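You operate a simulated robot arm through the tools that you are given. There is no shell and no other tool. Be economical: measure what you need, move in short steps, check, and stop when the job is done.

The job below is to be done with a simulated robot arm. You get a single attempt, and the scene is never put back.

JOB
Swap the panel in the hatch for the white one.
Fine: release the old one with the blue button and lay it flat on the long bench; press the new one home, latch over it, flap closed.
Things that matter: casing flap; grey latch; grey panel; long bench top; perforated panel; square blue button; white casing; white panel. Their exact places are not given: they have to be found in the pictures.

Only the result counts: the job must be done as asked and must still hold three seconds after the hand-in. Knocking over, shifting, dropping, spilling or breaking anything else fails it.

ROBOT AND FRAMES
A 6-joint arm with a fingered hand, on a carriage that runs on a rail from [-1, 1077] to [1, -1063] (x, y) and turns from -3.124 to 2.688 rad about z. Base frame: it is fixed where the carriage stands at the start and does not move with it; the origin is on the floor, on the carriage's upright axis, x ahead of it, y to its left, z up. Readings come in mm, rad, newtons and seconds.
Its first joint turns from -2.897 to 2.897 rad. Places, roughly: casing flap [800, -100, 1000]; grey latch [700, 100, 1000]; long bench top [700, 0, 900]; square blue button [800, -100, 1000]; white casing [800, -100, 900]. Payload 4 kg.
The tool frame sits at the grasp point between the pads (the TCP): z along the fingers, y along the line on which they close. The tips reach 26 mm beyond it. The gripper opens to 132 mm. The gripper's body begins 73 mm behind the TCP. The gripper is a hand of 4 fingers: y runs from the thumb to the fingers, the wrist lies at [0, 0, -239] in the tool frame, and closing takes about 1.5 s.
Orientation is told as [roll, pitch, yaw] about the base's x, y, z axes, in that order, counted from this pose: with the fingers straight down and closing along the base's y, the tool's x points along the base's -x, its y along +y and its z along -z.

CONTROLS
- The arm moves only by the tool nudge_tool. Its arguments are lists of equal length, an entry for each row: "slide": the shift along the tool's x, y, z in units of 30 mm (1.0 is 30 mm), a list of three; "rot": the turn, a rotation vector about the tool's x, y, z in units of 8 degrees (1.0 is 8 degrees), a list of three. In form: {"slide": [[dx, dy, dz], ...], "rot": [[wx, wy, wz], ...]}. A call has 1 to 20 rows; each row shifts and turns the commanded pose from where the row before left it, along the tool's axes as they then stand. "grip" is the finger opening in mm, from 0 to 132, set as the call begins (left out, the last holds). A call with a number of a shift or a turn outside -1 to 1 is refused whole. A row lasts 0.2 s, in which the tool goes at most 50 mm and 0.15 rad; a call with a longer step from one row to the next is refused whole, and so is a gripper value outside its range. Where a pose cannot be reached the arm comes as near as it can. A force on the tool above 90 N (or 10 N above the force at the start of the call, whichever is more), or a blocked arm, ends the call early, and 0.2 s more pass. The fingers move at their own pace (about 45 mm/s each) and stop on an object; they squeeze with about 22 N. The grip force told is the motor's: it shows also when the fingers shut on nothing. Time passes only in rows, and 0.2 s behind the last, so rows that do not move let the fingers close. It gives the time, the measured TCP pose, the force on the tool (base axes), the opening and the grip force at its end, in the units of the frame above (readings bear some noise), with the torque about the TCP (base axes, N m) and any sound that the robot's microphone picked up, and new pictures: "show" is both (left out), scene, wrist or none.
- Cameras (640 x 400 px; columns grow to the right, rows downward): "scene" is now at [299.7, 126.4, 1364.6]; the picture's right is [-0.67, -0.74, 0.00], its down [-0.28, 0.25, -0.93] and it looks along [0.68, -0.63, -0.38] (base axes); focal length 214 px, centre (320, 200). "wrist" rides on the gripper at [68, 2, -97] in the tool frame; the picture's right is [-0.03, 1.00, 0.00], its down [-0.82, -0.02, -0.58] and it looks along [-0.58, -0.01, 0.82] (tool axes); focal length 270 px, centre (320, 200).
- raise_lower(by): slides the trunk up (or, below 0, down) by that many mm; the arm and the scene camera ride with it, the base frame stays. It gives what a move gives, with no picture.
- base_move(legs): drives the robot by 1 to 6 legs, each [ahead, left, turn to the left] in mm, mm and rad, along the robot's own axes; the way and the turn of a leg run together, so that a leg with both is an arc; at most 1500 mm and 3.142 rad a leg. The arm and the cameras ride along, it lands a little off, and it stops where it bumps. It keeps to its track: a leg is cut to what the track allows. It gives what a move gives, and a new picture of the scene camera.
- finger_targets(finger1, finger2, finger3, thumb_bend): sets how far each is bent, from 0 (flat) to 100 (curled in); at 30 the hand is open as for a grip, at 70 the pads meet at the TCP. One left out holds its place. A second passes; each finger stops where it meets its share of the squeeze, and holds until it gets a number again. A gripper value or a shape takes the hand back. It gives what a move gives, with no picture; readings hold the bend of each and the force on the fingers (four entries, about 0 where the hand has none), thumb and palm.
- set_grasp(shape): the hand has 4 fingers and takes this shape, open, in about a second: jaw (thumb against the fingers, like two jaws); tri (thumb and two fingers); tip (a fingertip pinch); poke (one finger out to press); point (the index stretched); flat (the hand flat); cup (the hand cupped); fist (a fist). The gripper value then closes the fingers along that shape, each until it touches; the sizes above hold for jaw. It gives what a move gives, with no picture.
- aim_head(pan, tilt): turns the head with the scene camera to pan (to the left, within 2.496 rad either way) and tilt (down, from -0.506 to 1.204), counted from straight ahead of the robot. It gives what a move gives, and a new picture of the scene camera.
- probe_pixels(camera, pixels): for up to 12 pixels [column, row] of the newest picture of that camera ("zoom" is the newest enlarged one), the place [x, y, z] in the base frame of the surface seen there, good to about 3 mm. No time passes.
- inspect(camera, box): a new picture of the part [left, top, right, bottom] of that camera's present view, enlarged. No time passes.
- job_done(): hands the job in; it is judged then, once.

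Work in short steps. Measure before you move; look again where a grasp or a placing could have gone wrong, and mend it. You have 80 turns and 260 pictures in all, those below and enlarged ones among them. Open the gripper and draw the arm clear of the work before you hand the job in, unless the task says otherwise; then end with one line.

The tools are called after "Emit:" as a command line: name --argument value ..., lists and objects as JSON in quotes. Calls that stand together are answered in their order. nudge_tool: Moves the arm, as the interface text tells. Its arguments: {"type":"object","properties":{"slide":{"type":"array"},"rot":{"type":"array"},"grip":{"type":"number"},"show":{"type":"string","enum":["both","scene","wrist","none"]}},"required":["slide","rot"]} The other tools are called the same way: raise_lower (by) slides the trunk up or down; set_grasp (shape) gives the hand a shape; finger_targets (finger1, finger2, finger3, thumb_bend) moves the fingers one by one; base_move (legs) drives the base; aim_head (pan, tilt) turns the head that bears the scene camera; probe_pixels (camera, pixels) gives the place of the surface under pixels of a picture; inspect (camera, box) takes an enlarged picture of a part of a camera's view; job_done () hands the job in.

At the start:

```text
t: 0.0
eef_pos: [536.1, 65.0, 1339.7]
ee_rot: [-0.001, -0.001, 0.0]
contact_force: [-0.2, 0.2, -0.6]
ft_torque: [-0.02, 0.0, -0.04]
grip_width: 131.9
finger_force: 0.0
shape: jaw
bend: [30.0, 30.0, 30.0, 30.0]
finger forces: [0.1, 0.1, 0.0, 0.0, 0.1, 0.0]
trunk travel left (down, up): [-350.0, 278.0]
robot x, y, heading: [4.0, 2.7, -0.003]
head pan, tilt: [-0.74, 0.384]
```

scene: 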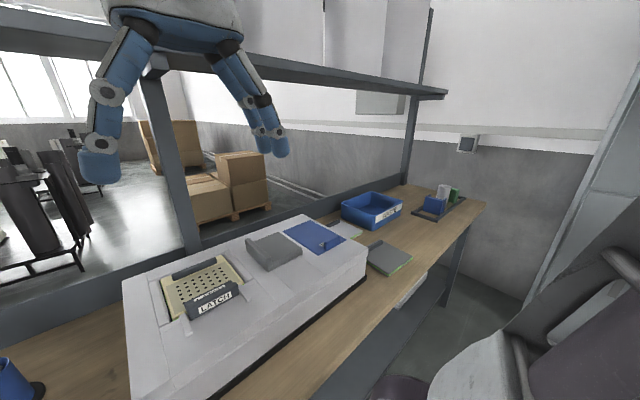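
wrist: 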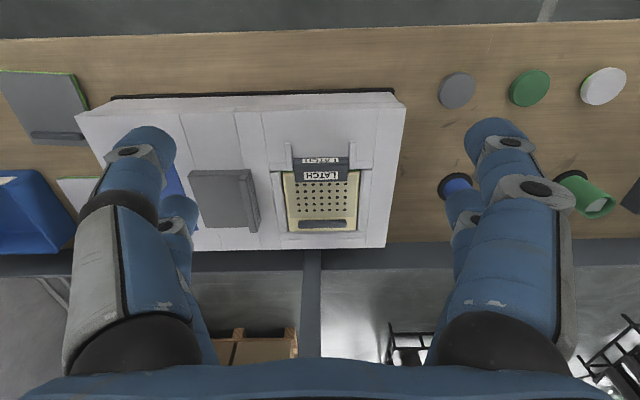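

The scene shows a white casing with the latch (210,300), a perforated panel, a grey block (275,250) and a blue area (315,237). I'll enlarge both views.

Emit:
inspect --camera "scene" --box '[120, 210, 380, 372]'

Emit:
inspect --camera "scene" --box '[310, 170, 500, 290]'

Emit:
inspect --camera "wrist" --box '[0, 60, 420, 260]'

```text
2.46 times, centred on (250, 291) of scene
```

zoom: 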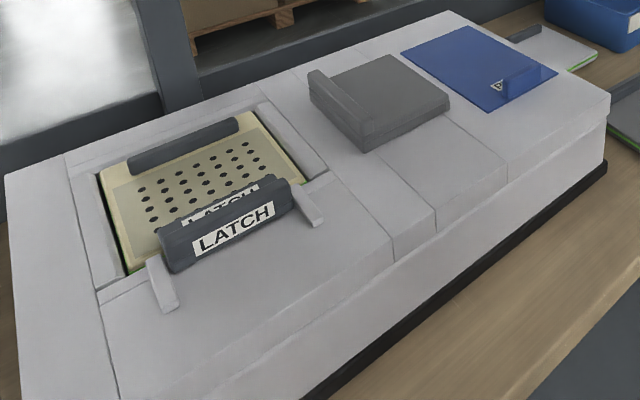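

```text
3.33 times, centred on (405, 230) of scene
```

zoom: 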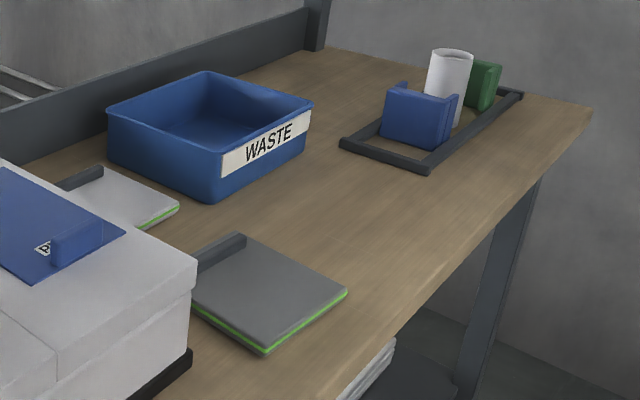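

```text
1.52 times, centred on (210, 160) of wrist
```

zoom: 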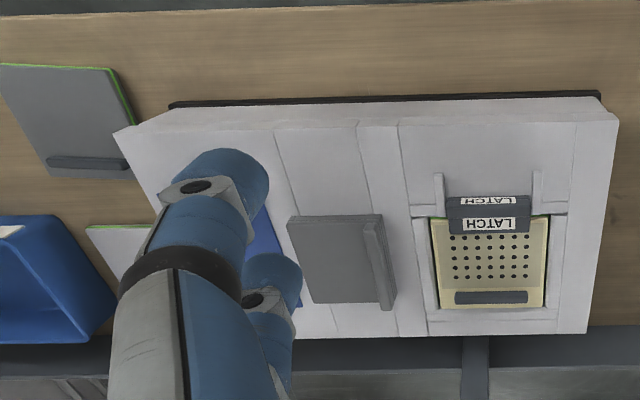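

The hatch is at the casing's left; I'll measure the main features in both pictures.

Emit:
probe_pixels --camera "wrist" --pixels '[[288, 176], [358, 176], [290, 230], [357, 230], [320, 224], [320, 165], [320, 175], [192, 172], [240, 172], [255, 225], [202, 228], [40, 95]]'

Emit:
probe_pixels --camera "scene" --pixels '[[348, 230], [306, 225], [300, 235], [325, 252], [330, 240], [352, 226], [385, 256], [368, 257], [392, 272], [275, 245], [255, 245], [140, 300]]'

Emit:
inspect --camera "scene" --box '[270, 205, 370, 268]'

```text
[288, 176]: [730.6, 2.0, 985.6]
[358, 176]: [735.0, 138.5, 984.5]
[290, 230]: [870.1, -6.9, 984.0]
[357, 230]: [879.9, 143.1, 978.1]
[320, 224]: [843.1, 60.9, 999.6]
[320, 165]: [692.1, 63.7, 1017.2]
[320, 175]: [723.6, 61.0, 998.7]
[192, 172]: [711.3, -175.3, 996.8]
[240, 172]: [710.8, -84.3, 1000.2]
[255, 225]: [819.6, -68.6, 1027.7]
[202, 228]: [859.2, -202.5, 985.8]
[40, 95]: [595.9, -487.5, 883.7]
```

```text
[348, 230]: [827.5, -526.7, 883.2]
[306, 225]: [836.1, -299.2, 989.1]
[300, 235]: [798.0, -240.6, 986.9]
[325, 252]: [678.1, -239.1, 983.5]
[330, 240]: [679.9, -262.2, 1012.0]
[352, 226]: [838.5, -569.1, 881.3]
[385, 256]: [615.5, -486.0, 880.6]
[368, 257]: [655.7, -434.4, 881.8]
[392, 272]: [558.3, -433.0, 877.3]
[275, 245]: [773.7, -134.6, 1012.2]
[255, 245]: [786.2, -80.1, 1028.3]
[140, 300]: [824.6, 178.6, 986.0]
```

```text
6.35 times, centred on (320, 236) of scene
```

zoom: 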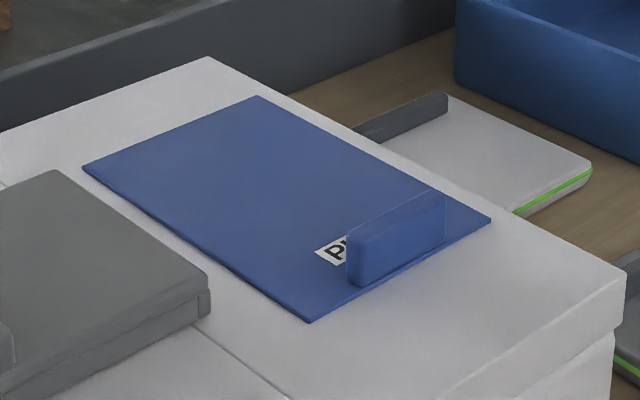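

I'll slide the hand to the right (−y) so the wrist camera sees the blue plate and grey block unobstructed.

Emit:
nudge_tool --slide '[[0, -1, 0], [0, -1, 0], [0, -1, 0], [0, -1, 0], [0, -1, 0], [0, -1, 0], [0, -1, 0], [0, -1, 0]]' --rot '[[0, 0, 0], [0, 0, 0], [0, 0, 0], [0, 0, 0], [0, 0, 0], [0, 0, 0], [0, 0, 0], [0, 0, 0]]'

Emit:
inspect --camera "wrist" --box '[200, 80, 480, 255]'

Emit:
inspect --camera "scene" --box '[130, 215, 250, 330]'

```text
t: 1.8
eef_pos: [534.9, -175.1, 1342.2]
ee_rot: [0.0, 0.0, 0.0]
contact_force: [0.0, -1.0, -0.4]
ft_torque: [-0.04, 0.0, -0.01]
grip_width: 131.9
finger_force: 0.0
shape: jaw
bend: [30.0, 30.0, 30.0, 30.0]
finger forces: [0.1, 0.1, 0.0, 0.1, 0.0, 0.0]
trunk travel left (down, up): [-350.0, 278.0]
robot x, y, heading: [-2.2, 5.1, -0.002]
head pan, tilt: [-0.74, 0.384]
```

scene: 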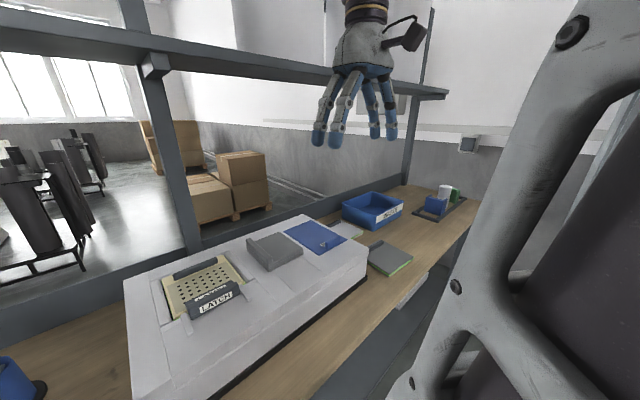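
wrist: 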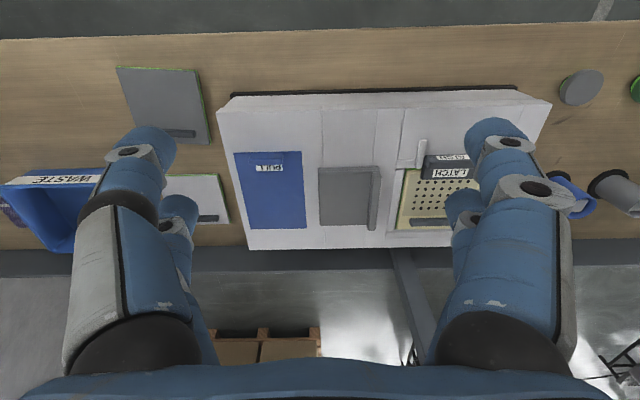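

```text
2.29 times, centred on (340, 168) of wrist
```

zoom: 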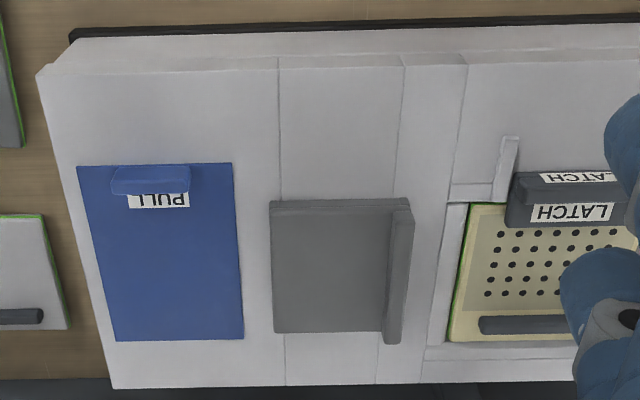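

```text
3.48 times, centred on (190, 272) of scene
```

zoom: 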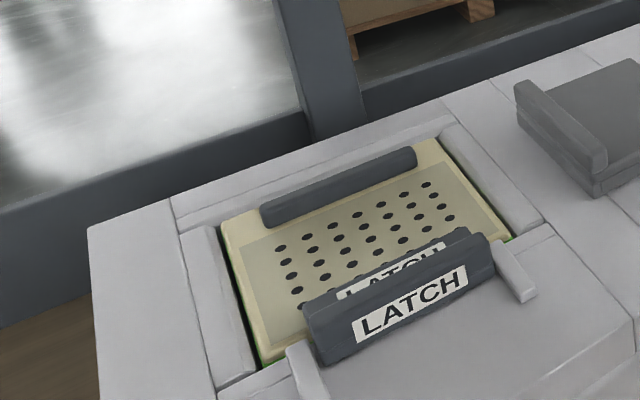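

The grey block (zoom 340,265) is at the flap's rough place; the "PULL" plate seems something else. I'll bring the wrist camera closer to the grey block.

Emit:
nudge_tool --slide '[[-0.6, 0.2, 0.9], [-0.6, 0.2, 0.9], [-0.6, 0.2, 0.9], [-0.6, 0.2, 0.9], [-0.6, 0.2, 0.9], [-0.6, 0.2, 0.9], [-0.6, 0.3, 0.9]]' --rot '[[0, 0, 0], [0, 0, 0], [0, 0, 0], [0, 0, 0], [0, 0, 0], [0, 0, 0], [0, 0, 0]]'

Emit:
inspect --camera "wrist" --box '[200, 120, 440, 270]'

Emit:
inspect --camera "scene" --box '[230, 215, 330, 278]'

```text
t: 3.4
eef_pos: [661.2, -129.7, 1149.4]
ee_rot: [0.0, -0.001, -0.001]
contact_force: [-0.6, -0.6, 0.0]
ft_torque: [0.0, 0.0, 0.02]
grip_width: 132.0
finger_force: 0.0
shape: jaw
bend: [30.0, 30.0, 30.0, 30.0]
finger forces: [0.0, 0.1, 0.0, 0.0, 0.0, 0.0]
trunk travel left (down, up): [-350.0, 278.0]
robot x, y, heading: [-3.2, -0.3, 0.001]
head pan, tilt: [-0.74, 0.384]
```

scene: 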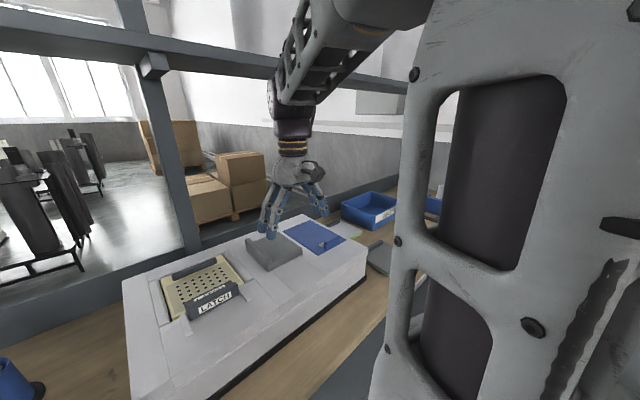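
wrist: 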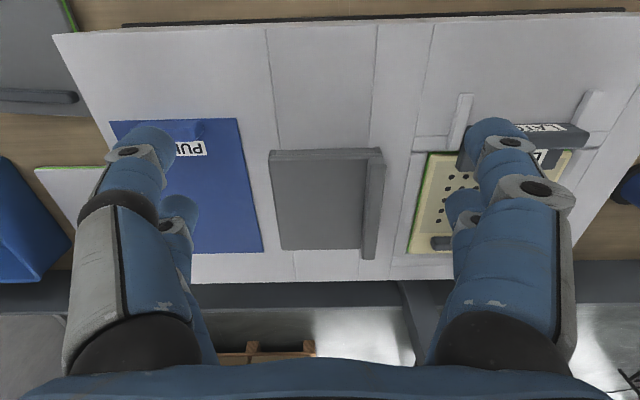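

```text
2.67 times, centred on (320, 195) of wrist
```

zoom: 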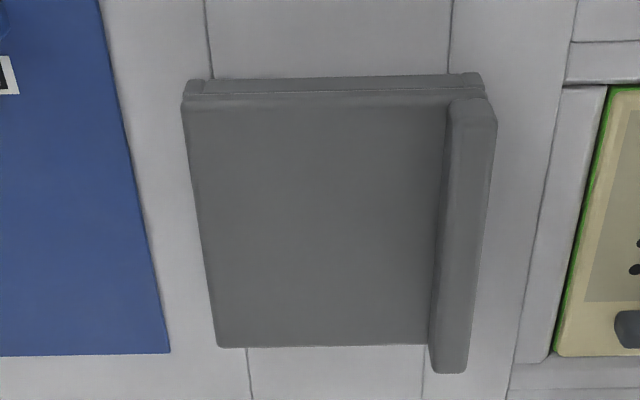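

```text
6.35 times, centred on (280, 246) of scene
```

zoom: 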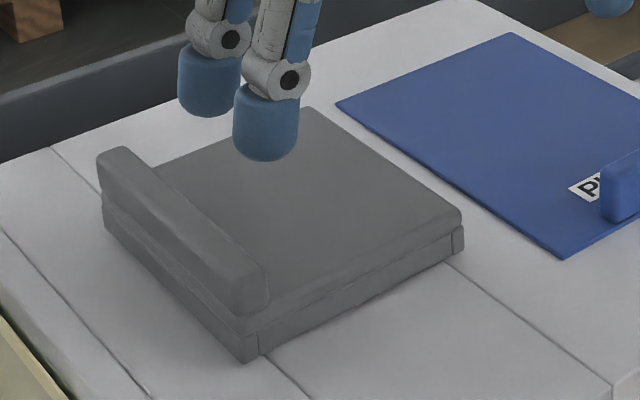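

I'll probe the flap's lid and its bar, and look at the casing around the latch.

Emit:
probe_pixels --camera "wrist" --pixels '[[378, 163], [376, 195], [364, 254], [369, 175], [383, 175], [320, 206], [275, 160], [284, 246], [355, 246], [320, 151], [362, 200], [262, 156]]'

Emit:
probe_pixels --camera "zoom" --pixels '[[128, 165], [240, 285], [180, 240], [180, 295], [350, 310], [350, 335], [445, 215], [250, 345], [330, 125], [105, 205], [170, 210], [420, 290]]'

```text
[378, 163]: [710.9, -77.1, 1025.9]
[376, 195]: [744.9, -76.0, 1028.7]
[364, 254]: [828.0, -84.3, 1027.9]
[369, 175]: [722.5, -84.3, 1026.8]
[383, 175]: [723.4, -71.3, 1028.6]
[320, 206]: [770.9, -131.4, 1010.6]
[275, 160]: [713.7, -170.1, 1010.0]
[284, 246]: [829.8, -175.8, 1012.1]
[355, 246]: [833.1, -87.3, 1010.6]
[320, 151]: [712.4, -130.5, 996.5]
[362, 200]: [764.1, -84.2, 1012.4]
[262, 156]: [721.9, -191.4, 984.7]
```

```text
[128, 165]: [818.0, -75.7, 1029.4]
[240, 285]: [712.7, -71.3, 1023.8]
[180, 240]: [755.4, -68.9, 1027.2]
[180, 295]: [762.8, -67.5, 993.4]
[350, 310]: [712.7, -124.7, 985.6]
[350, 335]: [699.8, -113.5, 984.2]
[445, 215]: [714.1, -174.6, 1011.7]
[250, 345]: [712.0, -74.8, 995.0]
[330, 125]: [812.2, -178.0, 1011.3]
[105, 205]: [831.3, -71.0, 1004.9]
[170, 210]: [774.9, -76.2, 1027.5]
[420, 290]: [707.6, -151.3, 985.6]
```

The flap lid spans x 711–831, y −176…−68, with a bar at y −77, top z 1028. I'll half close the hand and come over the bar.

Emit:
nudge_tool --slide '[[-0.91, 0.44, 0.55], [-0.91, 0.44, 0.55], [-0.91, 0.44, 0.55], [-0.91, 0.44, 0.55], [0, 0, 0]]' --rot '[[0, 0, 0], [0, 0, 0], [0, 0, 0], [0, 0, 0], [0, 0, 0]]' --grip 50

Emit:
inspect --camera "scene" --box '[190, 160, 350, 280]'

```text
t: 4.6
eef_pos: [771.9, -74.8, 1085.9]
ee_rot: [0.001, 0.0, -0.001]
contact_force: [0.3, -0.3, 0.2]
ft_torque: [0.02, -0.03, -0.01]
grip_width: 50.4
finger_force: 0.0
shape: jaw
bend: [73.0, 73.0, 73.0, 70.0]
finger forces: [0.0, 0.0, 0.0, 0.0, 0.1, 0.1]
trunk travel left (down, up): [-350.0, 278.0]
robot x, y, heading: [0.7, 0.0, -0.004]
head pan, tilt: [-0.74, 0.384]
```

scene: 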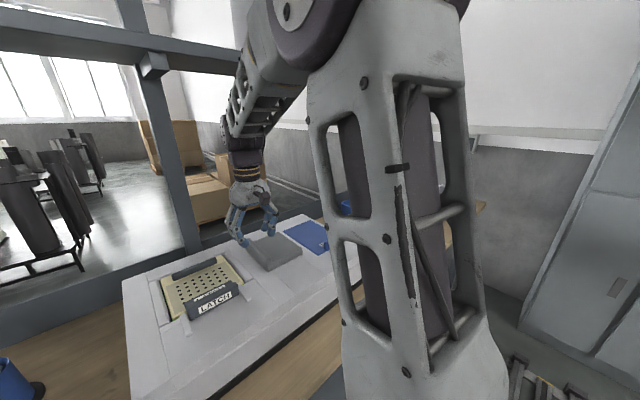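
wrist: 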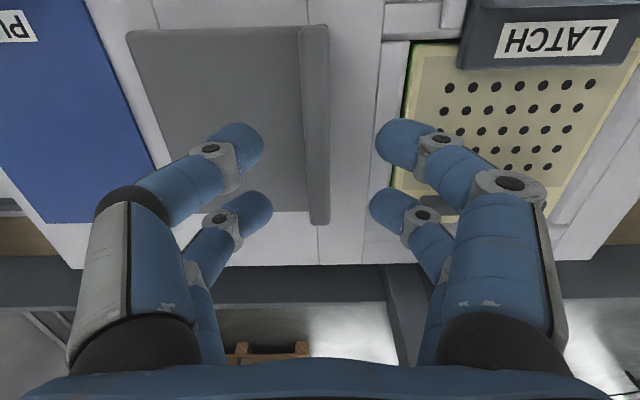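

```text
3.33 times, centred on (270, 220) of scene
```

zoom: 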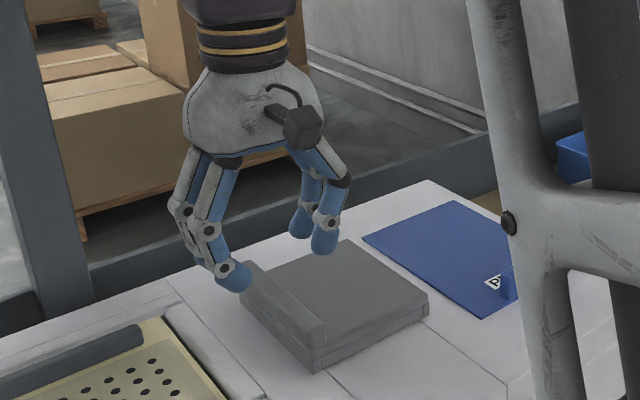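

Fingers straddle the bar. I go down to about z 1041 and close on the bar.

Emit:
nudge_tool --slide '[[0, 0, 0.75], [0, 0, 0.7]]' --rot '[[0, 0, 0], [0, 0, 0]]' --show "none"

Emit:
nudge_tool --slide '[[0, 0, 0], [0, 0, 0], [0, 0, 0], [0, 0, 0], [0, 0, 0], [0, 0, 0]]' --rot '[[0, 0, 0], [0, 0, 0], [0, 0, 0], [0, 0, 0], [0, 0, 0], [0, 0, 0]]' --grip 0

```text
t: 5.2
eef_pos: [771.3, -75.4, 1042.9]
ee_rot: [0.0, 0.0, 0.0]
contact_force: [-0.3, 0.2, 0.0]
ft_torque: [0.03, -0.02, -0.01]
grip_width: 50.7
finger_force: 0.0
shape: jaw
bend: [73.0, 73.0, 73.0, 70.0]
finger forces: [0.0, 0.1, 0.0, 0.0, 0.1, 0.0]
trunk travel left (down, up): [-350.0, 278.0]
robot x, y, heading: [3.7, -1.2, 0.001]
head pan, tilt: [-0.74, 0.384]
```

```text
t: 6.6
eef_pos: [771.8, -76.6, 1044.4]
ee_rot: [0.0, -0.001, -0.001]
contact_force: [-1.0, -1.5, -0.9]
ft_torque: [0.0, 0.0, 0.01]
grip_width: 11.2
finger_force: 22.1
shape: jaw
bend: [71.0, 71.0, 72.0, 70.0]
finger forces: [19.4, 19.2, 20.0, 0.1, 20.4, 0.0]
trunk travel left (down, up): [-350.0, 278.0]
robot x, y, heading: [-2.2, -1.2, 0.0]
head pan, tilt: [-0.74, 0.384]
```

scene: 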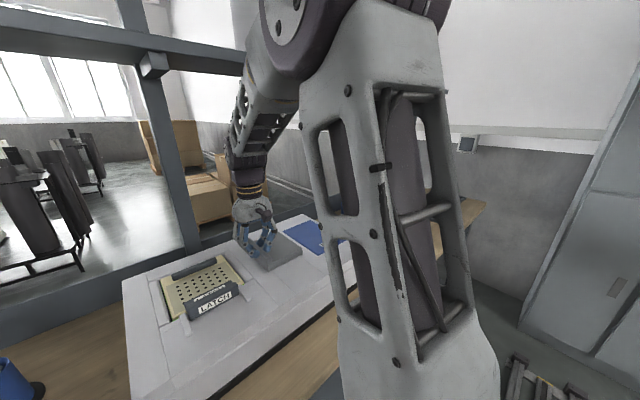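
wrist: 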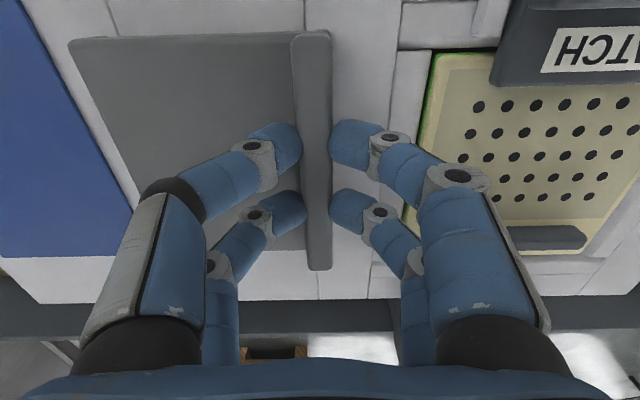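

The bar is gripped (20 N each finger). I lift in a small arc about the assumed hinge at the lid's right edge and check forces.

Emit:
nudge_tool --slide '[[0, -0.1, -0.233], [0, -0.1, -0.233], [0, -0.1, -0.233]]' --rot '[[-0.5, 0, 0], [-0.5, 0, 0], [-0.5, 0, 0]]'

Emit:
inspect --camera "scene" --box '[190, 160, 350, 280]'

```text
t: 7.4
eef_pos: [772.0, -88.3, 1063.1]
ee_rot: [0.21, 0.002, 0.001]
contact_force: [-3.4, -9.0, -5.5]
ft_torque: [-0.25, 0.12, 0.03]
grip_width: 12.0
finger_force: 22.0
shape: jaw
bend: [71.0, 71.0, 72.0, 70.0]
finger forces: [18.6, 18.8, 22.9, 0.1, 23.9, 0.0]
trunk travel left (down, up): [-350.0, 278.0]
robot x, y, heading: [3.3, 1.3, -0.002]
head pan, tilt: [-0.74, 0.384]
```

scene: 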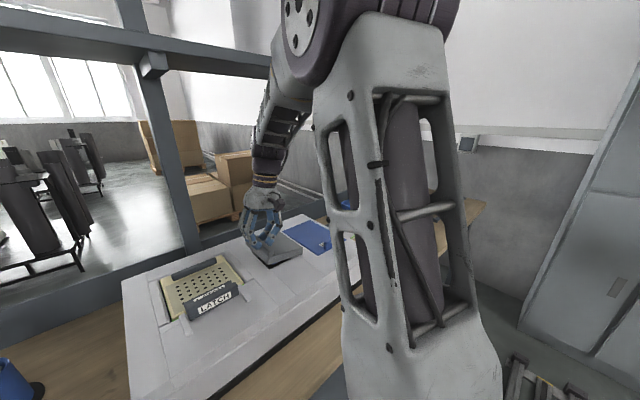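
wrist: 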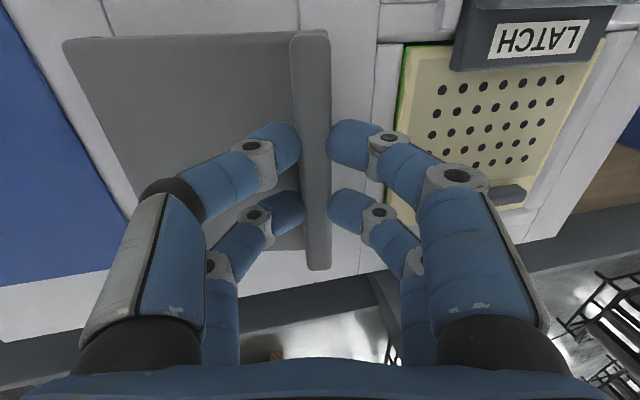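

```text
3.33 times, centred on (270, 220) of scene
```

zoom: 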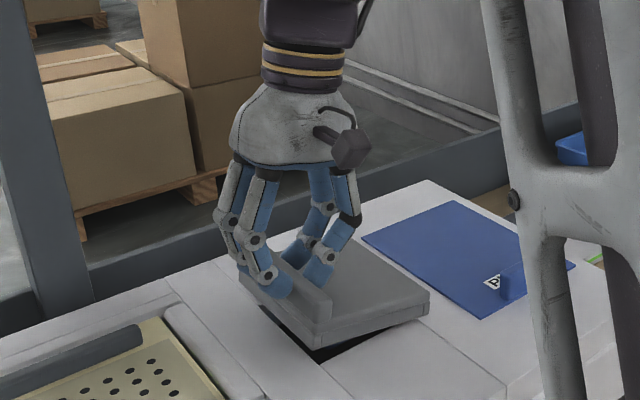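

The lid is lifting about its right edge (zoom 320,350). Continue the arc.

Emit:
nudge_tool --slide '[[0, -0.11, -0.233], [0, -0.11, -0.233], [0, -0.11, -0.233], [0, -0.11, -0.233], [0, -0.11, -0.233], [0, -0.11, -0.233], [0, -0.11, -0.233]]' --rot '[[-0.5, 0, 0], [-0.5, 0, 0], [-0.5, 0, 0], [-0.5, 0, 0], [-0.5, 0, 0], [-0.5, 0, 0], [-0.5, 0, 0]]'

Emit:
inspect --camera "scene" --box '[190, 160, 350, 280]'

```text
t: 9.0
eef_pos: [772.2, -127.8, 1097.3]
ee_rot: [0.698, 0.0, 0.002]
contact_force: [-9.0, -11.1, -13.7]
ft_torque: [-0.6, 0.16, 0.13]
grip_width: 12.1
finger_force: 22.2
shape: jaw
bend: [71.0, 71.0, 72.0, 70.0]
finger forces: [17.2, 17.3, 25.0, 0.0, 26.8, 0.0]
trunk travel left (down, up): [-350.0, 278.0]
robot x, y, heading: [3.6, 1.5, 0.005]
head pan, tilt: [-0.74, 0.384]
```

scene: 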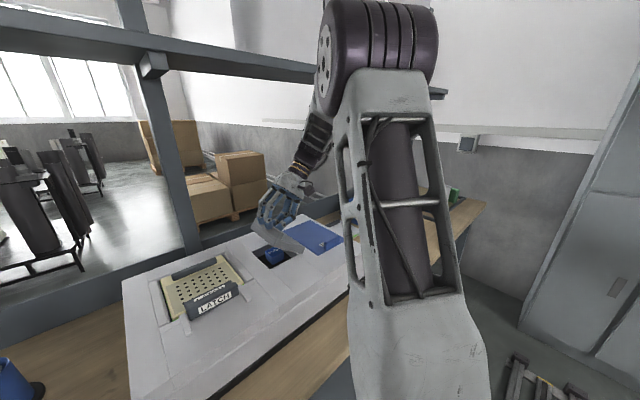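
wrist: 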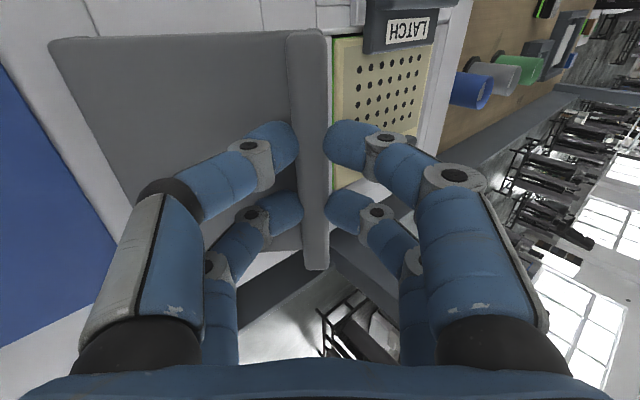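

```text
3.33 times, centred on (270, 220) of scene
```

zoom: 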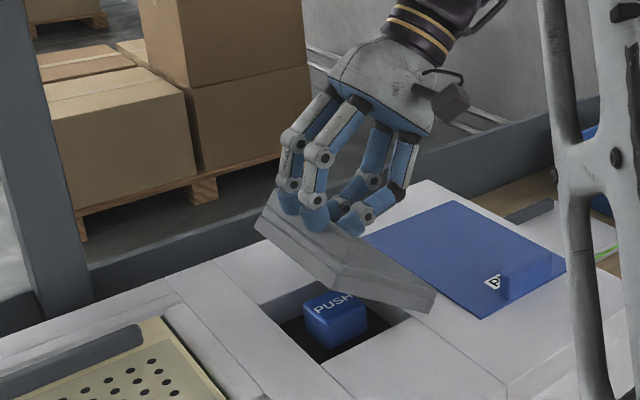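

The blue PUSH button is revealed. Continue the arc another 36°.

Emit:
nudge_tool --slide '[[0, -0.11, -0.233], [0, -0.11, -0.233], [0, -0.11, -0.233], [0, -0.11, -0.233], [0, -0.11, -0.233], [0, -0.11, -0.233], [0, -0.11, -0.233], [0, -0.11, -0.233], [0, -0.11, -0.233]]' --rot '[[-0.5, 0, 0], [-0.5, 0, 0], [-0.5, 0, 0], [-0.5, 0, 0], [-0.5, 0, 0], [-0.5, 0, 0], [-0.5, 0, 0], [-0.5, 0, 0], [-0.5, 0, 0]]'

Emit:
inspect --camera "scene" --box '[190, 160, 350, 280]'

```text
t: 11.0
eef_pos: [771.6, -196.2, 1107.5]
ee_rot: [1.327, -0.002, 0.0]
contact_force: [7.5, -2.9, -4.6]
ft_torque: [-0.36, -0.05, -0.07]
grip_width: 12.2
finger_force: 21.8
shape: jaw
bend: [71.0, 71.0, 72.0, 70.0]
finger forces: [20.7, 20.5, 22.9, 0.0, 24.3, 0.1]
trunk travel left (down, up): [-350.0, 278.0]
robot x, y, heading: [-1.5, -1.6, 0.002]
head pan, tilt: [-0.74, 0.384]
```

scene: 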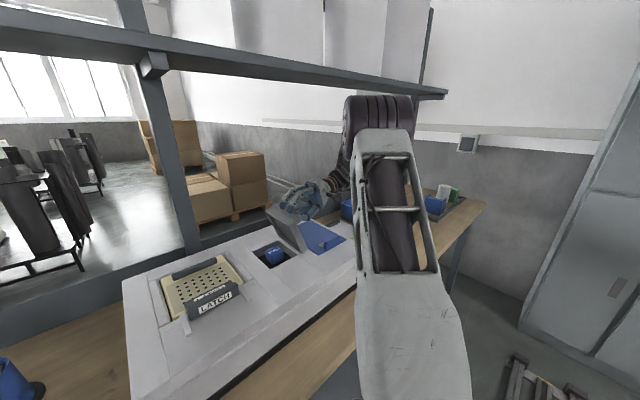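
wrist: 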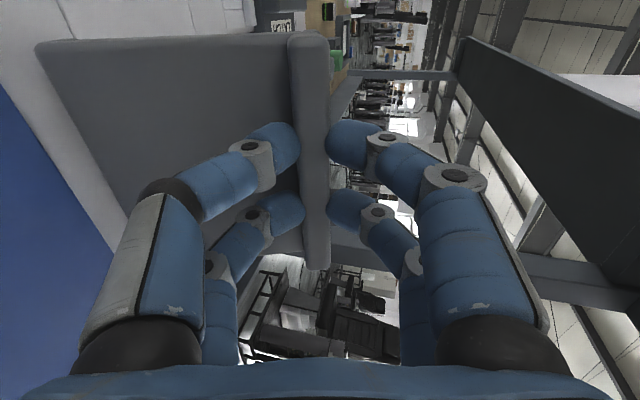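

```text
3.33 times, centred on (270, 220) of scene
```

zoom: 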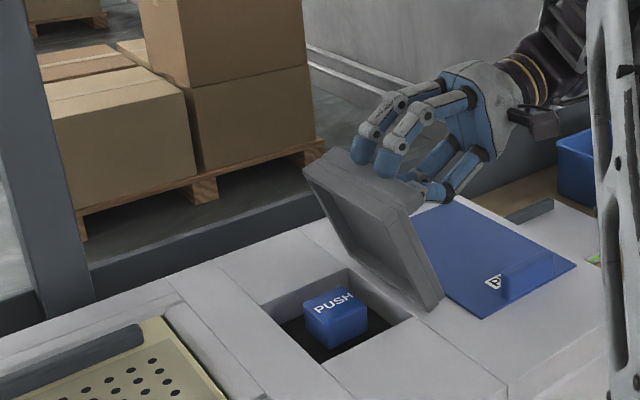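

The lid is at ~76°. Another 20° should take it past upright.

Emit:
nudge_tool --slide '[[0, -0.11, -0.233], [0, -0.11, -0.233], [0, -0.11, -0.233], [0, -0.11, -0.233], [0, -0.11, -0.233]]' --rot '[[-0.5, 0, 0], [-0.5, 0, 0], [-0.5, 0, 0], [-0.5, 0, 0], [-0.5, 0, 0]]' --show "scene"

Emit:
inspect --camera "scene" --box '[190, 160, 350, 280]'

```text
t: 12.1
eef_pos: [758.6, -148.0, 1054.5]
ee_rot: [1.627, -0.018, -0.015]
contact_force: [-9.4, 1.9, 48.6]
ft_torque: [-1.14, 1.17, -0.25]
grip_width: 0.9
finger_force: 21.9
shape: jaw
bend: [69.0, 68.0, 78.0, 78.0]
finger forces: [0.0, 0.0, 5.1, 0.0, 42.7, 0.1]
out of reach, approached as far as the arm can: row 1, 2, 3, 4, 5
trunk travel left (down, up): [-350.0, 278.0]
robot x, y, heading: [1.4, -1.2, -0.007]
head pan, tilt: [-0.74, 0.384]
stopped in row 5: the force on the tool passed its limit at 118 N (the readings are from after the stop); the commanded pose is now the measured one
```

scene: 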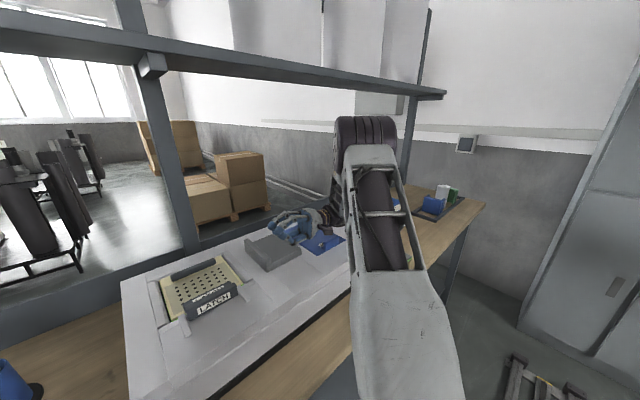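

```text
3.33 times, centred on (270, 220) of scene
```

zoom: 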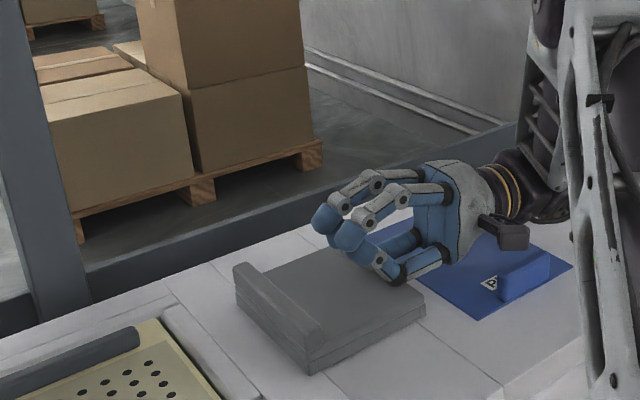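

The arm ran out of reach, the grip slipped, and the lid fell shut. I raise the hand clear first (tool +y is up now), then straighten it.

Emit:
nudge_tool --slide '[[0, 0.7, 0], [0, 0.9, 0], [0, 0.9, 0], [0, 0.9, 0], [0, 0.9, 0]]' --rot '[[0, 0, 0], [0, 0, 0], [0, 0, 0], [0, 0, 0], [0, 0, 0]]' --show "none"

Emit:
nudge_tool --slide '[[0, 0.3, 0], [0, 0.3, 0], [0, 0.3, 0], [0, 0.3, 0], [0, 0.3, 0], [0, 0, 0], [0, 0, 0], [0, 0, 0], [0, 0, 0], [0, 0, 0], [0, 0, 0]]' --rot '[[1, 0, 0], [1, 0, 0], [1, 0, 0], [1, 0, 0], [1, 0, 0], [1, 0, 0], [1, 0, 0], [1, 0, 0], [1, 0, 0], [1, 0, 0], [1, 0, 0]]' --grip 50 --show "scene"

Emit:
inspect --camera "scene" --box '[120, 190, 400, 365]'

```text
t: 13.3
eef_pos: [758.8, -96.5, 1120.1]
ee_rot: [1.617, -0.014, -0.024]
contact_force: [0.6, -0.2, 0.1]
ft_torque: [0.03, 0.0, -0.01]
grip_width: 6.1
finger_force: 22.2
shape: jaw
bend: [70.0, 68.0, 79.0, 75.0]
finger forces: [0.1, 0.0, 0.1, 0.0, 0.0, 0.0]
out of reach, approached as far as the arm can: row 1, 2, 3, 4, 5
trunk travel left (down, up): [-350.0, 278.0]
robot x, y, heading: [3.2, 1.8, -0.005]
head pan, tilt: [-0.74, 0.384]
```

```text
t: 15.7
eef_pos: [757.9, -88.7, 1163.5]
ee_rot: [0.088, -0.013, -0.015]
contact_force: [0.6, -0.1, -0.1]
ft_torque: [0.01, -0.02, -0.04]
grip_width: 50.0
finger_force: 0.1
shape: jaw
bend: [74.0, 74.0, 74.0, 70.0]
finger forces: [0.0, 0.1, 0.0, 0.1, 0.1, 0.0]
trunk travel left (down, up): [-350.0, 278.0]
robot x, y, heading: [0.5, -2.8, -0.005]
head pan, tilt: [-0.74, 0.384]
```

scene: 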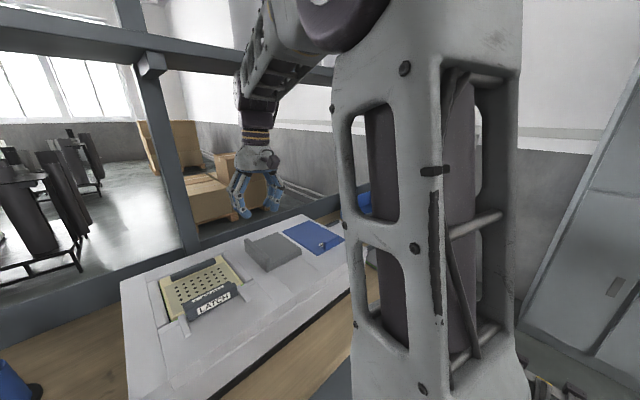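

```text
2.29 times, centred on (260, 278) of scene
```

zoom: 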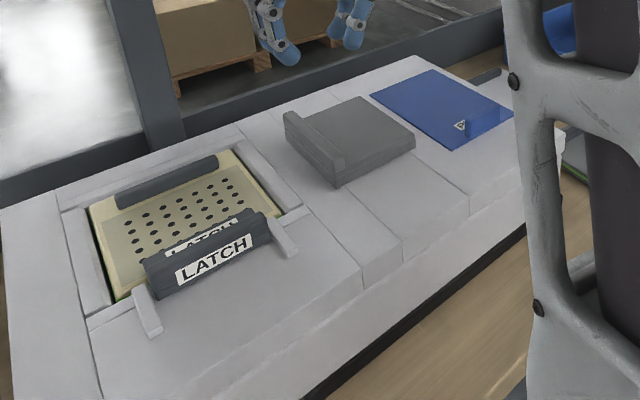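

The lid is shut and nothing else looks disturbed. I drive the robot 320 mm to the right so the opened-lid pose is in reach.

Emit:
base_move --legs '[[0, -320, 0]]'

Emit:
aim_head --pan -0.1 --tilt 0.55

```text
t: 17.8
eef_pos: [758.1, -403.3, 1164.4]
ee_rot: [0.09, -0.014, -0.017]
contact_force: [0.7, 0.4, -0.5]
ft_torque: [-0.01, 0.01, 0.0]
grip_width: 49.8
finger_force: 0.1
shape: jaw
bend: [74.0, 74.0, 74.0, 70.0]
finger forces: [0.1, 0.0, 0.0, 0.0, 0.1, 0.0]
trunk travel left (down, up): [-350.0, 278.0]
robot x, y, heading: [-0.6, -318.2, -0.0]
head pan, tilt: [-0.74, 0.384]
```

scene: 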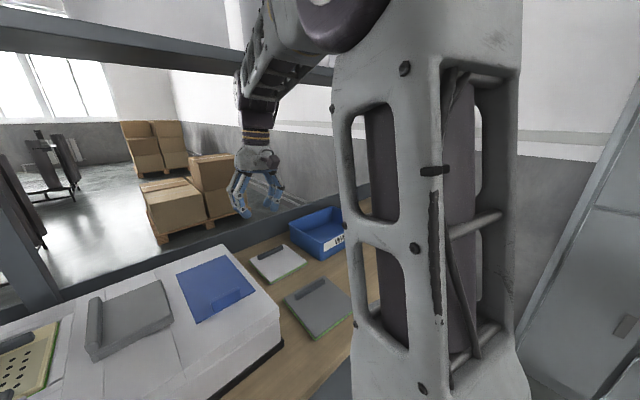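

```text
t: 18.9
eef_pos: [758.9, -403.1, 1163.9]
ee_rot: [0.089, -0.014, -0.017]
contact_force: [0.4, 0.3, 0.0]
ft_torque: [-0.04, 0.0, 0.0]
grip_width: 49.8
finger_force: 0.2
shape: jaw
bend: [74.0, 74.0, 74.0, 70.0]
finger forces: [0.0, 0.0, 0.0, 0.0, 0.0, 0.1]
trunk travel left (down, up): [-350.0, 278.0]
robot x, y, heading: [-1.9, -314.0, -0.005]
head pan, tilt: [-0.099, 0.55]
```

scene: 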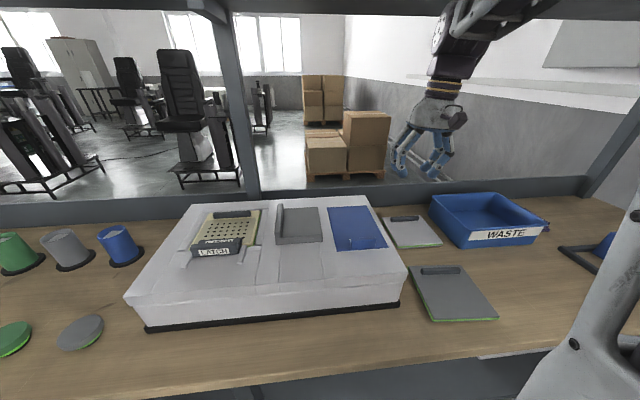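

Good overview. Now back to the bar: straighten the tool and move above the bar, then I'll lower.

Emit:
nudge_tool --slide '[[0, 0, 0], [-0.04, 0.99, 0], [-0.04, 0.99, 0], [-0.04, 0.99, 0], [-0.04, 0.99, 0], [-0.04, 0.99, 0], [-0.04, 0.99, 0], [-0.04, 0.99, 0.4], [-0.04, 0.99, 0.5], [-0.04, 0.99, 0.5], [-0.04, 0.99, 0.5], [-0.04, 0.99, 0.5]]' --rot '[[0.637, 0.1, -0.12], [0, 0, 0], [0, 0, 0], [0, 0, 0], [0, 0, 0], [0, 0, 0], [0, 0, 0], [0, 0, 0], [0, 0, 0], [0, 0, 0], [0, 0, 0], [0, 0, 0]]'

```text
t: 21.5
eef_pos: [770.5, -75.1, 1091.1]
ee_rot: [0.0, -0.002, -0.001]
contact_force: [0.7, 0.5, -0.7]
ft_torque: [0.04, -0.04, 0.05]
grip_width: 49.8
finger_force: 0.0
shape: jaw
bend: [74.0, 74.0, 74.0, 70.0]
finger forces: [0.0, 0.1, 0.0, 0.1, 0.1, 0.0]
trunk travel left (down, up): [-350.0, 278.0]
robot x, y, heading: [3.7, -317.8, 0.0]
head pan, tilt: [-0.099, 0.55]
```

scene: 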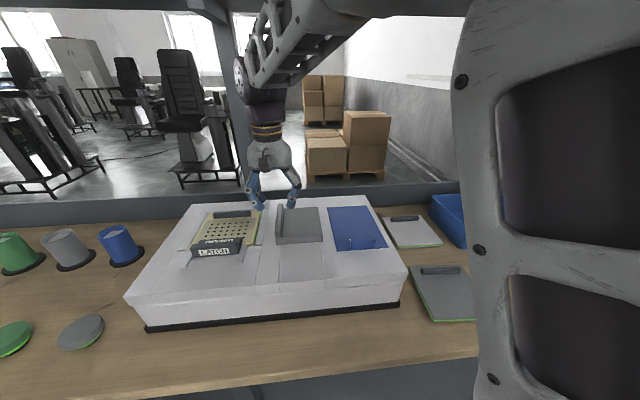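
wrist: 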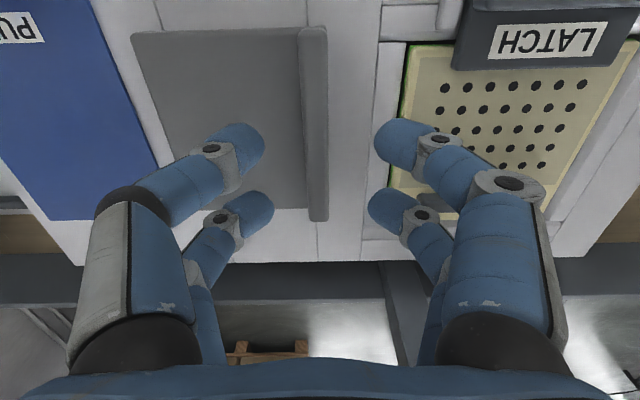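

Casing unmoved. I dry-run the lid arc here, 47 mm above, to see whether every pose is reachable.

Emit:
nudge_tool --slide '[[0, -0.21, -0.467], [0, -0.21, -0.467], [0, -0.21, -0.467], [0, -0.21, -0.467], [0, -0.21, -0.467], [0, -0.21, -0.467], [0, -0.21, -0.467], [0, -0.21, -0.467], [0, -0.21, -0.467], [0, -0.21, -0.467], [0, -0.21, -0.467], [0, -0.21, -0.467], [0, -0.21, -0.467]]' --rot '[[-1, 0, 0], [-1, 0, 0], [-1, 0, 0], [-1, 0, 0], [-1, 0, 0], [-1, 0, 0], [-1, 0, 0], [-1, 0, 0], [-1, 0, 0], [-1, 0, 0], [-1, 0, 0], [-1, 0, 0], [-1, 0, 0]]' --show "scene"

```text
t: 24.3
eef_pos: [772.0, -241.2, 1144.3]
ee_rot: [1.818, -0.002, 0.002]
contact_force: [-0.6, -0.4, 0.4]
ft_torque: [0.0, -0.01, -0.03]
grip_width: 49.9
finger_force: 0.1
shape: jaw
bend: [74.0, 74.0, 74.0, 70.0]
finger forces: [0.0, 0.1, 0.1, 0.0, 0.1, 0.0]
trunk travel left (down, up): [-350.0, 278.0]
robot x, y, heading: [0.3, -314.4, -0.006]
head pan, tilt: [-0.099, 0.55]
```

scene: 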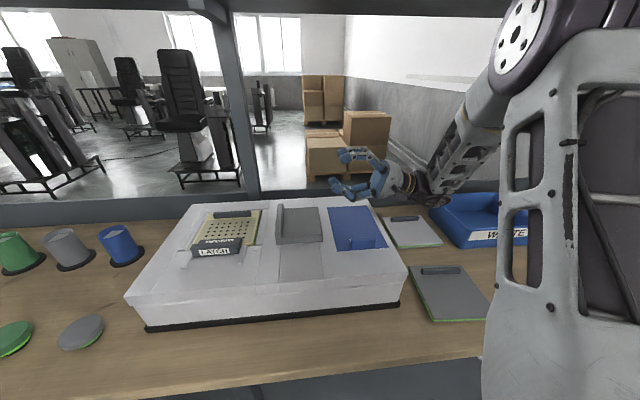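

All reachable. I run the arc back, lower onto the bar and grip again.

Emit:
nudge_tool --slide '[[0, 0.21, 0.467], [0, 0.21, 0.467], [0, 0.21, 0.467], [0, 0.21, 0.467], [0, 0.21, 0.467], [0, 0.21, 0.467], [0, 0.21, 0.467], [0, 0.21, 0.467], [0, 0.21, 0.467], [0, 0.21, 0.467], [0, 0.21, 0.467], [0, 0.21, 0.467], [0, 0.21, 0.467]]' --rot '[[1, 0, 0], [1, 0, 0], [1, 0, 0], [1, 0, 0], [1, 0, 0], [1, 0, 0], [1, 0, 0], [1, 0, 0], [1, 0, 0], [1, 0, 0], [1, 0, 0], [1, 0, 0], [1, 0, 0]]' --show "none"

```text
t: 27.1
eef_pos: [773.0, -70.9, 1117.4]
ee_rot: [-0.003, -0.003, 0.0]
contact_force: [-0.2, -0.1, 0.5]
ft_torque: [0.0, -0.03, 0.0]
grip_width: 49.8
finger_force: 0.0
shape: jaw
bend: [74.0, 74.0, 74.0, 70.0]
finger forces: [0.0, 0.1, 0.1, 0.0, 0.0, 0.0]
trunk travel left (down, up): [-350.0, 278.0]
robot x, y, heading: [-1.0, -314.2, -0.004]
head pan, tilt: [-0.099, 0.55]
```

Emit:
nudge_tool --slide '[[0, -0.17, 0.9], [0, 0, 0.9], [0, 0, 0.75]]' --rot '[[0, 0, 0], [0, 0, 0], [0, 0, 0]]' --show "none"

Emit:
nudge_tool --slide '[[0, 0, 0], [0, 0, 0], [0, 0, 0], [0, 0, 0], [0, 0, 0], [0, 0, 0]]' --rot '[[0, 0, 0], [0, 0, 0], [0, 0, 0], [0, 0, 0], [0, 0, 0], [0, 0, 0]]' --grip 0 --show "none"

Emit:
nudge_tool --slide '[[0, -0.105, -0.233], [0, -0.105, -0.233], [0, -0.105, -0.233], [0, -0.105, -0.233], [0, -0.105, -0.233], [0, -0.105, -0.233], [0, -0.105, -0.233], [0, -0.105, -0.233], [0, -0.105, -0.233], [0, -0.105, -0.233]]' --rot '[[-0.5, 0, 0], [-0.5, 0, 0], [-0.5, 0, 0], [-0.5, 0, 0], [-0.5, 0, 0], [-0.5, 0, 0], [-0.5, 0, 0], [-0.5, 0, 0], [-0.5, 0, 0], [-0.5, 0, 0]]' --show "scene"

```text
t: 27.9
eef_pos: [772.0, -75.2, 1036.5]
ee_rot: [0.0, -0.001, 0.001]
contact_force: [-1.0, -1.0, 0.4]
ft_torque: [0.01, -0.01, -0.01]
grip_width: 49.6
finger_force: 0.1
shape: jaw
bend: [74.0, 74.0, 74.0, 70.0]
finger forces: [0.0, 0.1, 0.0, 0.0, 0.0, 0.0]
trunk travel left (down, up): [-350.0, 278.0]
robot x, y, heading: [-0.9, -317.5, -0.003]
head pan, tilt: [-0.099, 0.55]
```

```text
t: 29.3
eef_pos: [773.1, -75.1, 1037.9]
ee_rot: [-0.001, -0.002, 0.0]
contact_force: [-0.2, -2.7, -1.2]
ft_torque: [-0.05, 0.03, -0.02]
grip_width: 11.8
finger_force: 22.2
shape: jaw
bend: [71.0, 71.0, 72.0, 70.0]
finger forces: [19.4, 19.5, 19.8, 0.0, 20.4, 0.0]
trunk travel left (down, up): [-350.0, 278.0]
robot x, y, heading: [-2.4, -316.0, -0.009]
head pan, tilt: [-0.099, 0.55]
```

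```text
t: 31.5
eef_pos: [771.9, -127.2, 1094.1]
ee_rot: [0.698, 0.0, 0.001]
contact_force: [12.3, -11.7, -13.5]
ft_torque: [-0.56, -0.23, -0.08]
grip_width: 12.3
finger_force: 22.0
shape: jaw
bend: [71.0, 71.0, 72.0, 70.0]
finger forces: [17.2, 17.2, 25.4, 0.0, 26.9, 0.0]
trunk travel left (down, up): [-350.0, 278.0]
robot x, y, heading: [-0.2, -315.5, -0.004]
head pan, tilt: [-0.099, 0.55]
```

scene: 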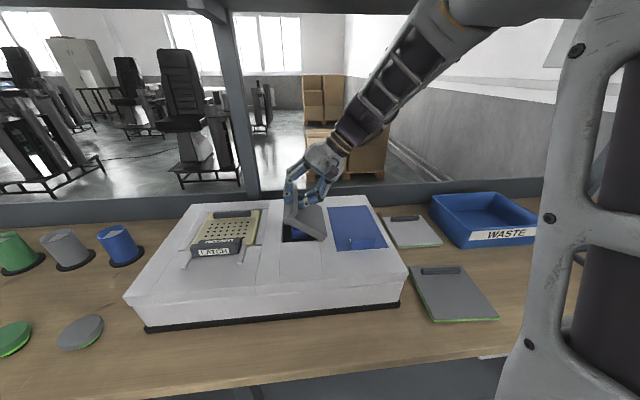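

The lid follows. Continue to about 84°.

Emit:
nudge_tool --slide '[[0, -0.1, -0.233], [0, -0.1, -0.233], [0, -0.1, -0.233], [0, -0.1, -0.233], [0, -0.1, -0.233], [0, -0.1, -0.233], [0, -0.1, -0.233], [0, -0.1, -0.233], [0, -0.1, -0.233], [0, -0.1, -0.233], [0, -0.1, -0.233]]' --rot '[[-0.5, 0, 0], [-0.5, 0, 0], [-0.5, 0, 0], [-0.5, 0, 0], [-0.5, 0, 0], [-0.5, 0, 0], [-0.5, 0, 0], [-0.5, 0, 0], [-0.5, 0, 0], [-0.5, 0, 0], [-0.5, 0, 0]]' --show "scene"

Emit:
inspect --camera "scene" --box '[240, 150, 400, 280]'

```text
t: 33.9
eef_pos: [771.6, -208.4, 1104.9]
ee_rot: [1.466, -0.002, -0.001]
contact_force: [10.3, -2.5, -15.1]
ft_torque: [-0.69, -0.04, -0.08]
grip_width: 12.5
finger_force: 21.6
shape: jaw
bend: [71.0, 71.0, 72.0, 70.0]
finger forces: [18.0, 17.8, 24.5, 0.1, 30.6, 0.0]
trunk travel left (down, up): [-350.0, 278.0]
robot x, y, heading: [2.2, -317.9, -0.001]
head pan, tilt: [-0.099, 0.55]
```

scene: 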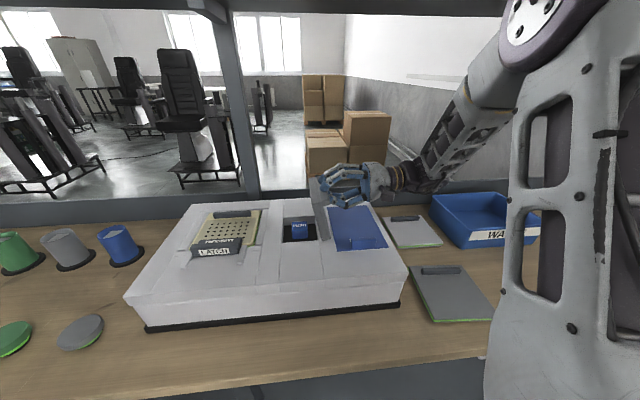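

```text
3.08 times, centred on (320, 215) of scene
```

zoom: 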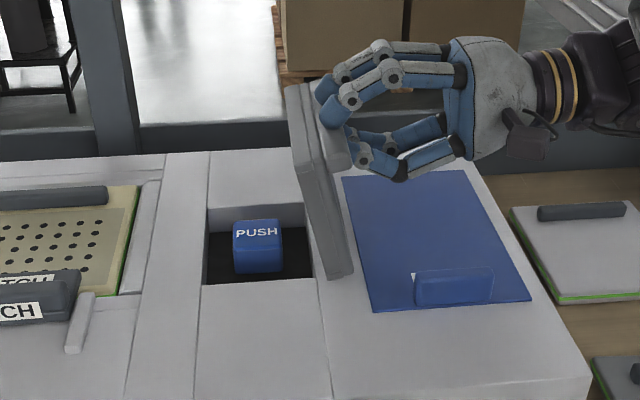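

Lid nearly upright. Five more small rows, past vertical.

Emit:
nudge_tool --slide '[[0, -0.1, -0.233], [0, -0.1, -0.233], [0, -0.1, -0.233], [0, -0.1, -0.233], [0, -0.1, -0.233]]' --rot '[[-0.5, 0, 0], [-0.5, 0, 0], [-0.5, 0, 0], [-0.5, 0, 0], [-0.5, 0, 0]]' --show "scene"

Emit:
inspect --camera "scene" --box '[240, 150, 400, 280]'

```text
t: 35.1
eef_pos: [772.9, -241.4, 1088.4]
ee_rot: [1.816, -0.001, 0.002]
contact_force: [6.5, -3.0, 2.6]
ft_torque: [-0.13, -0.01, -0.05]
grip_width: 11.9
finger_force: 22.4
shape: jaw
bend: [71.0, 71.0, 73.0, 70.0]
finger forces: [22.7, 22.6, 20.7, 0.1, 23.8, 0.1]
trunk travel left (down, up): [-350.0, 278.0]
robot x, y, heading: [3.3, -316.1, -0.0]
head pan, tilt: [-0.099, 0.55]
```

scene: 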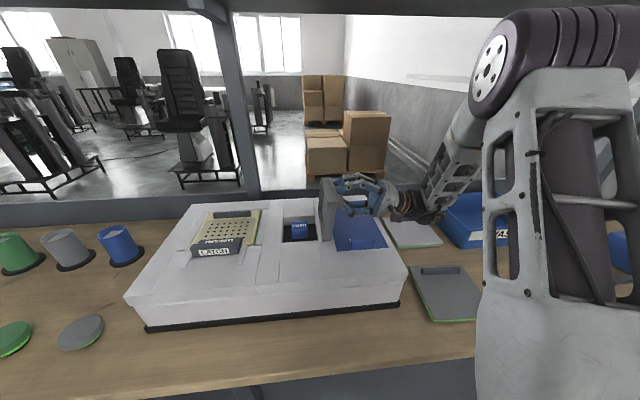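

```text
3.08 times, centred on (320, 215) of scene
```

zoom: 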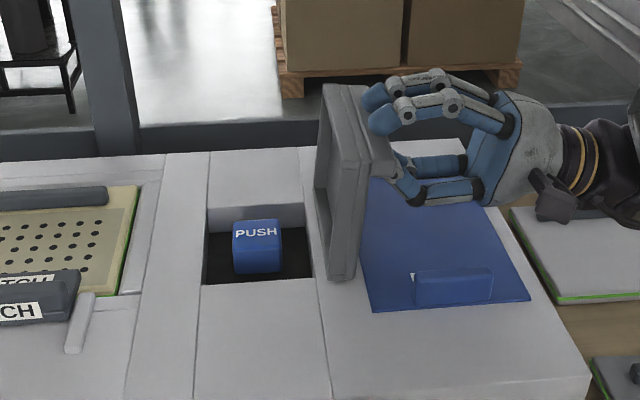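

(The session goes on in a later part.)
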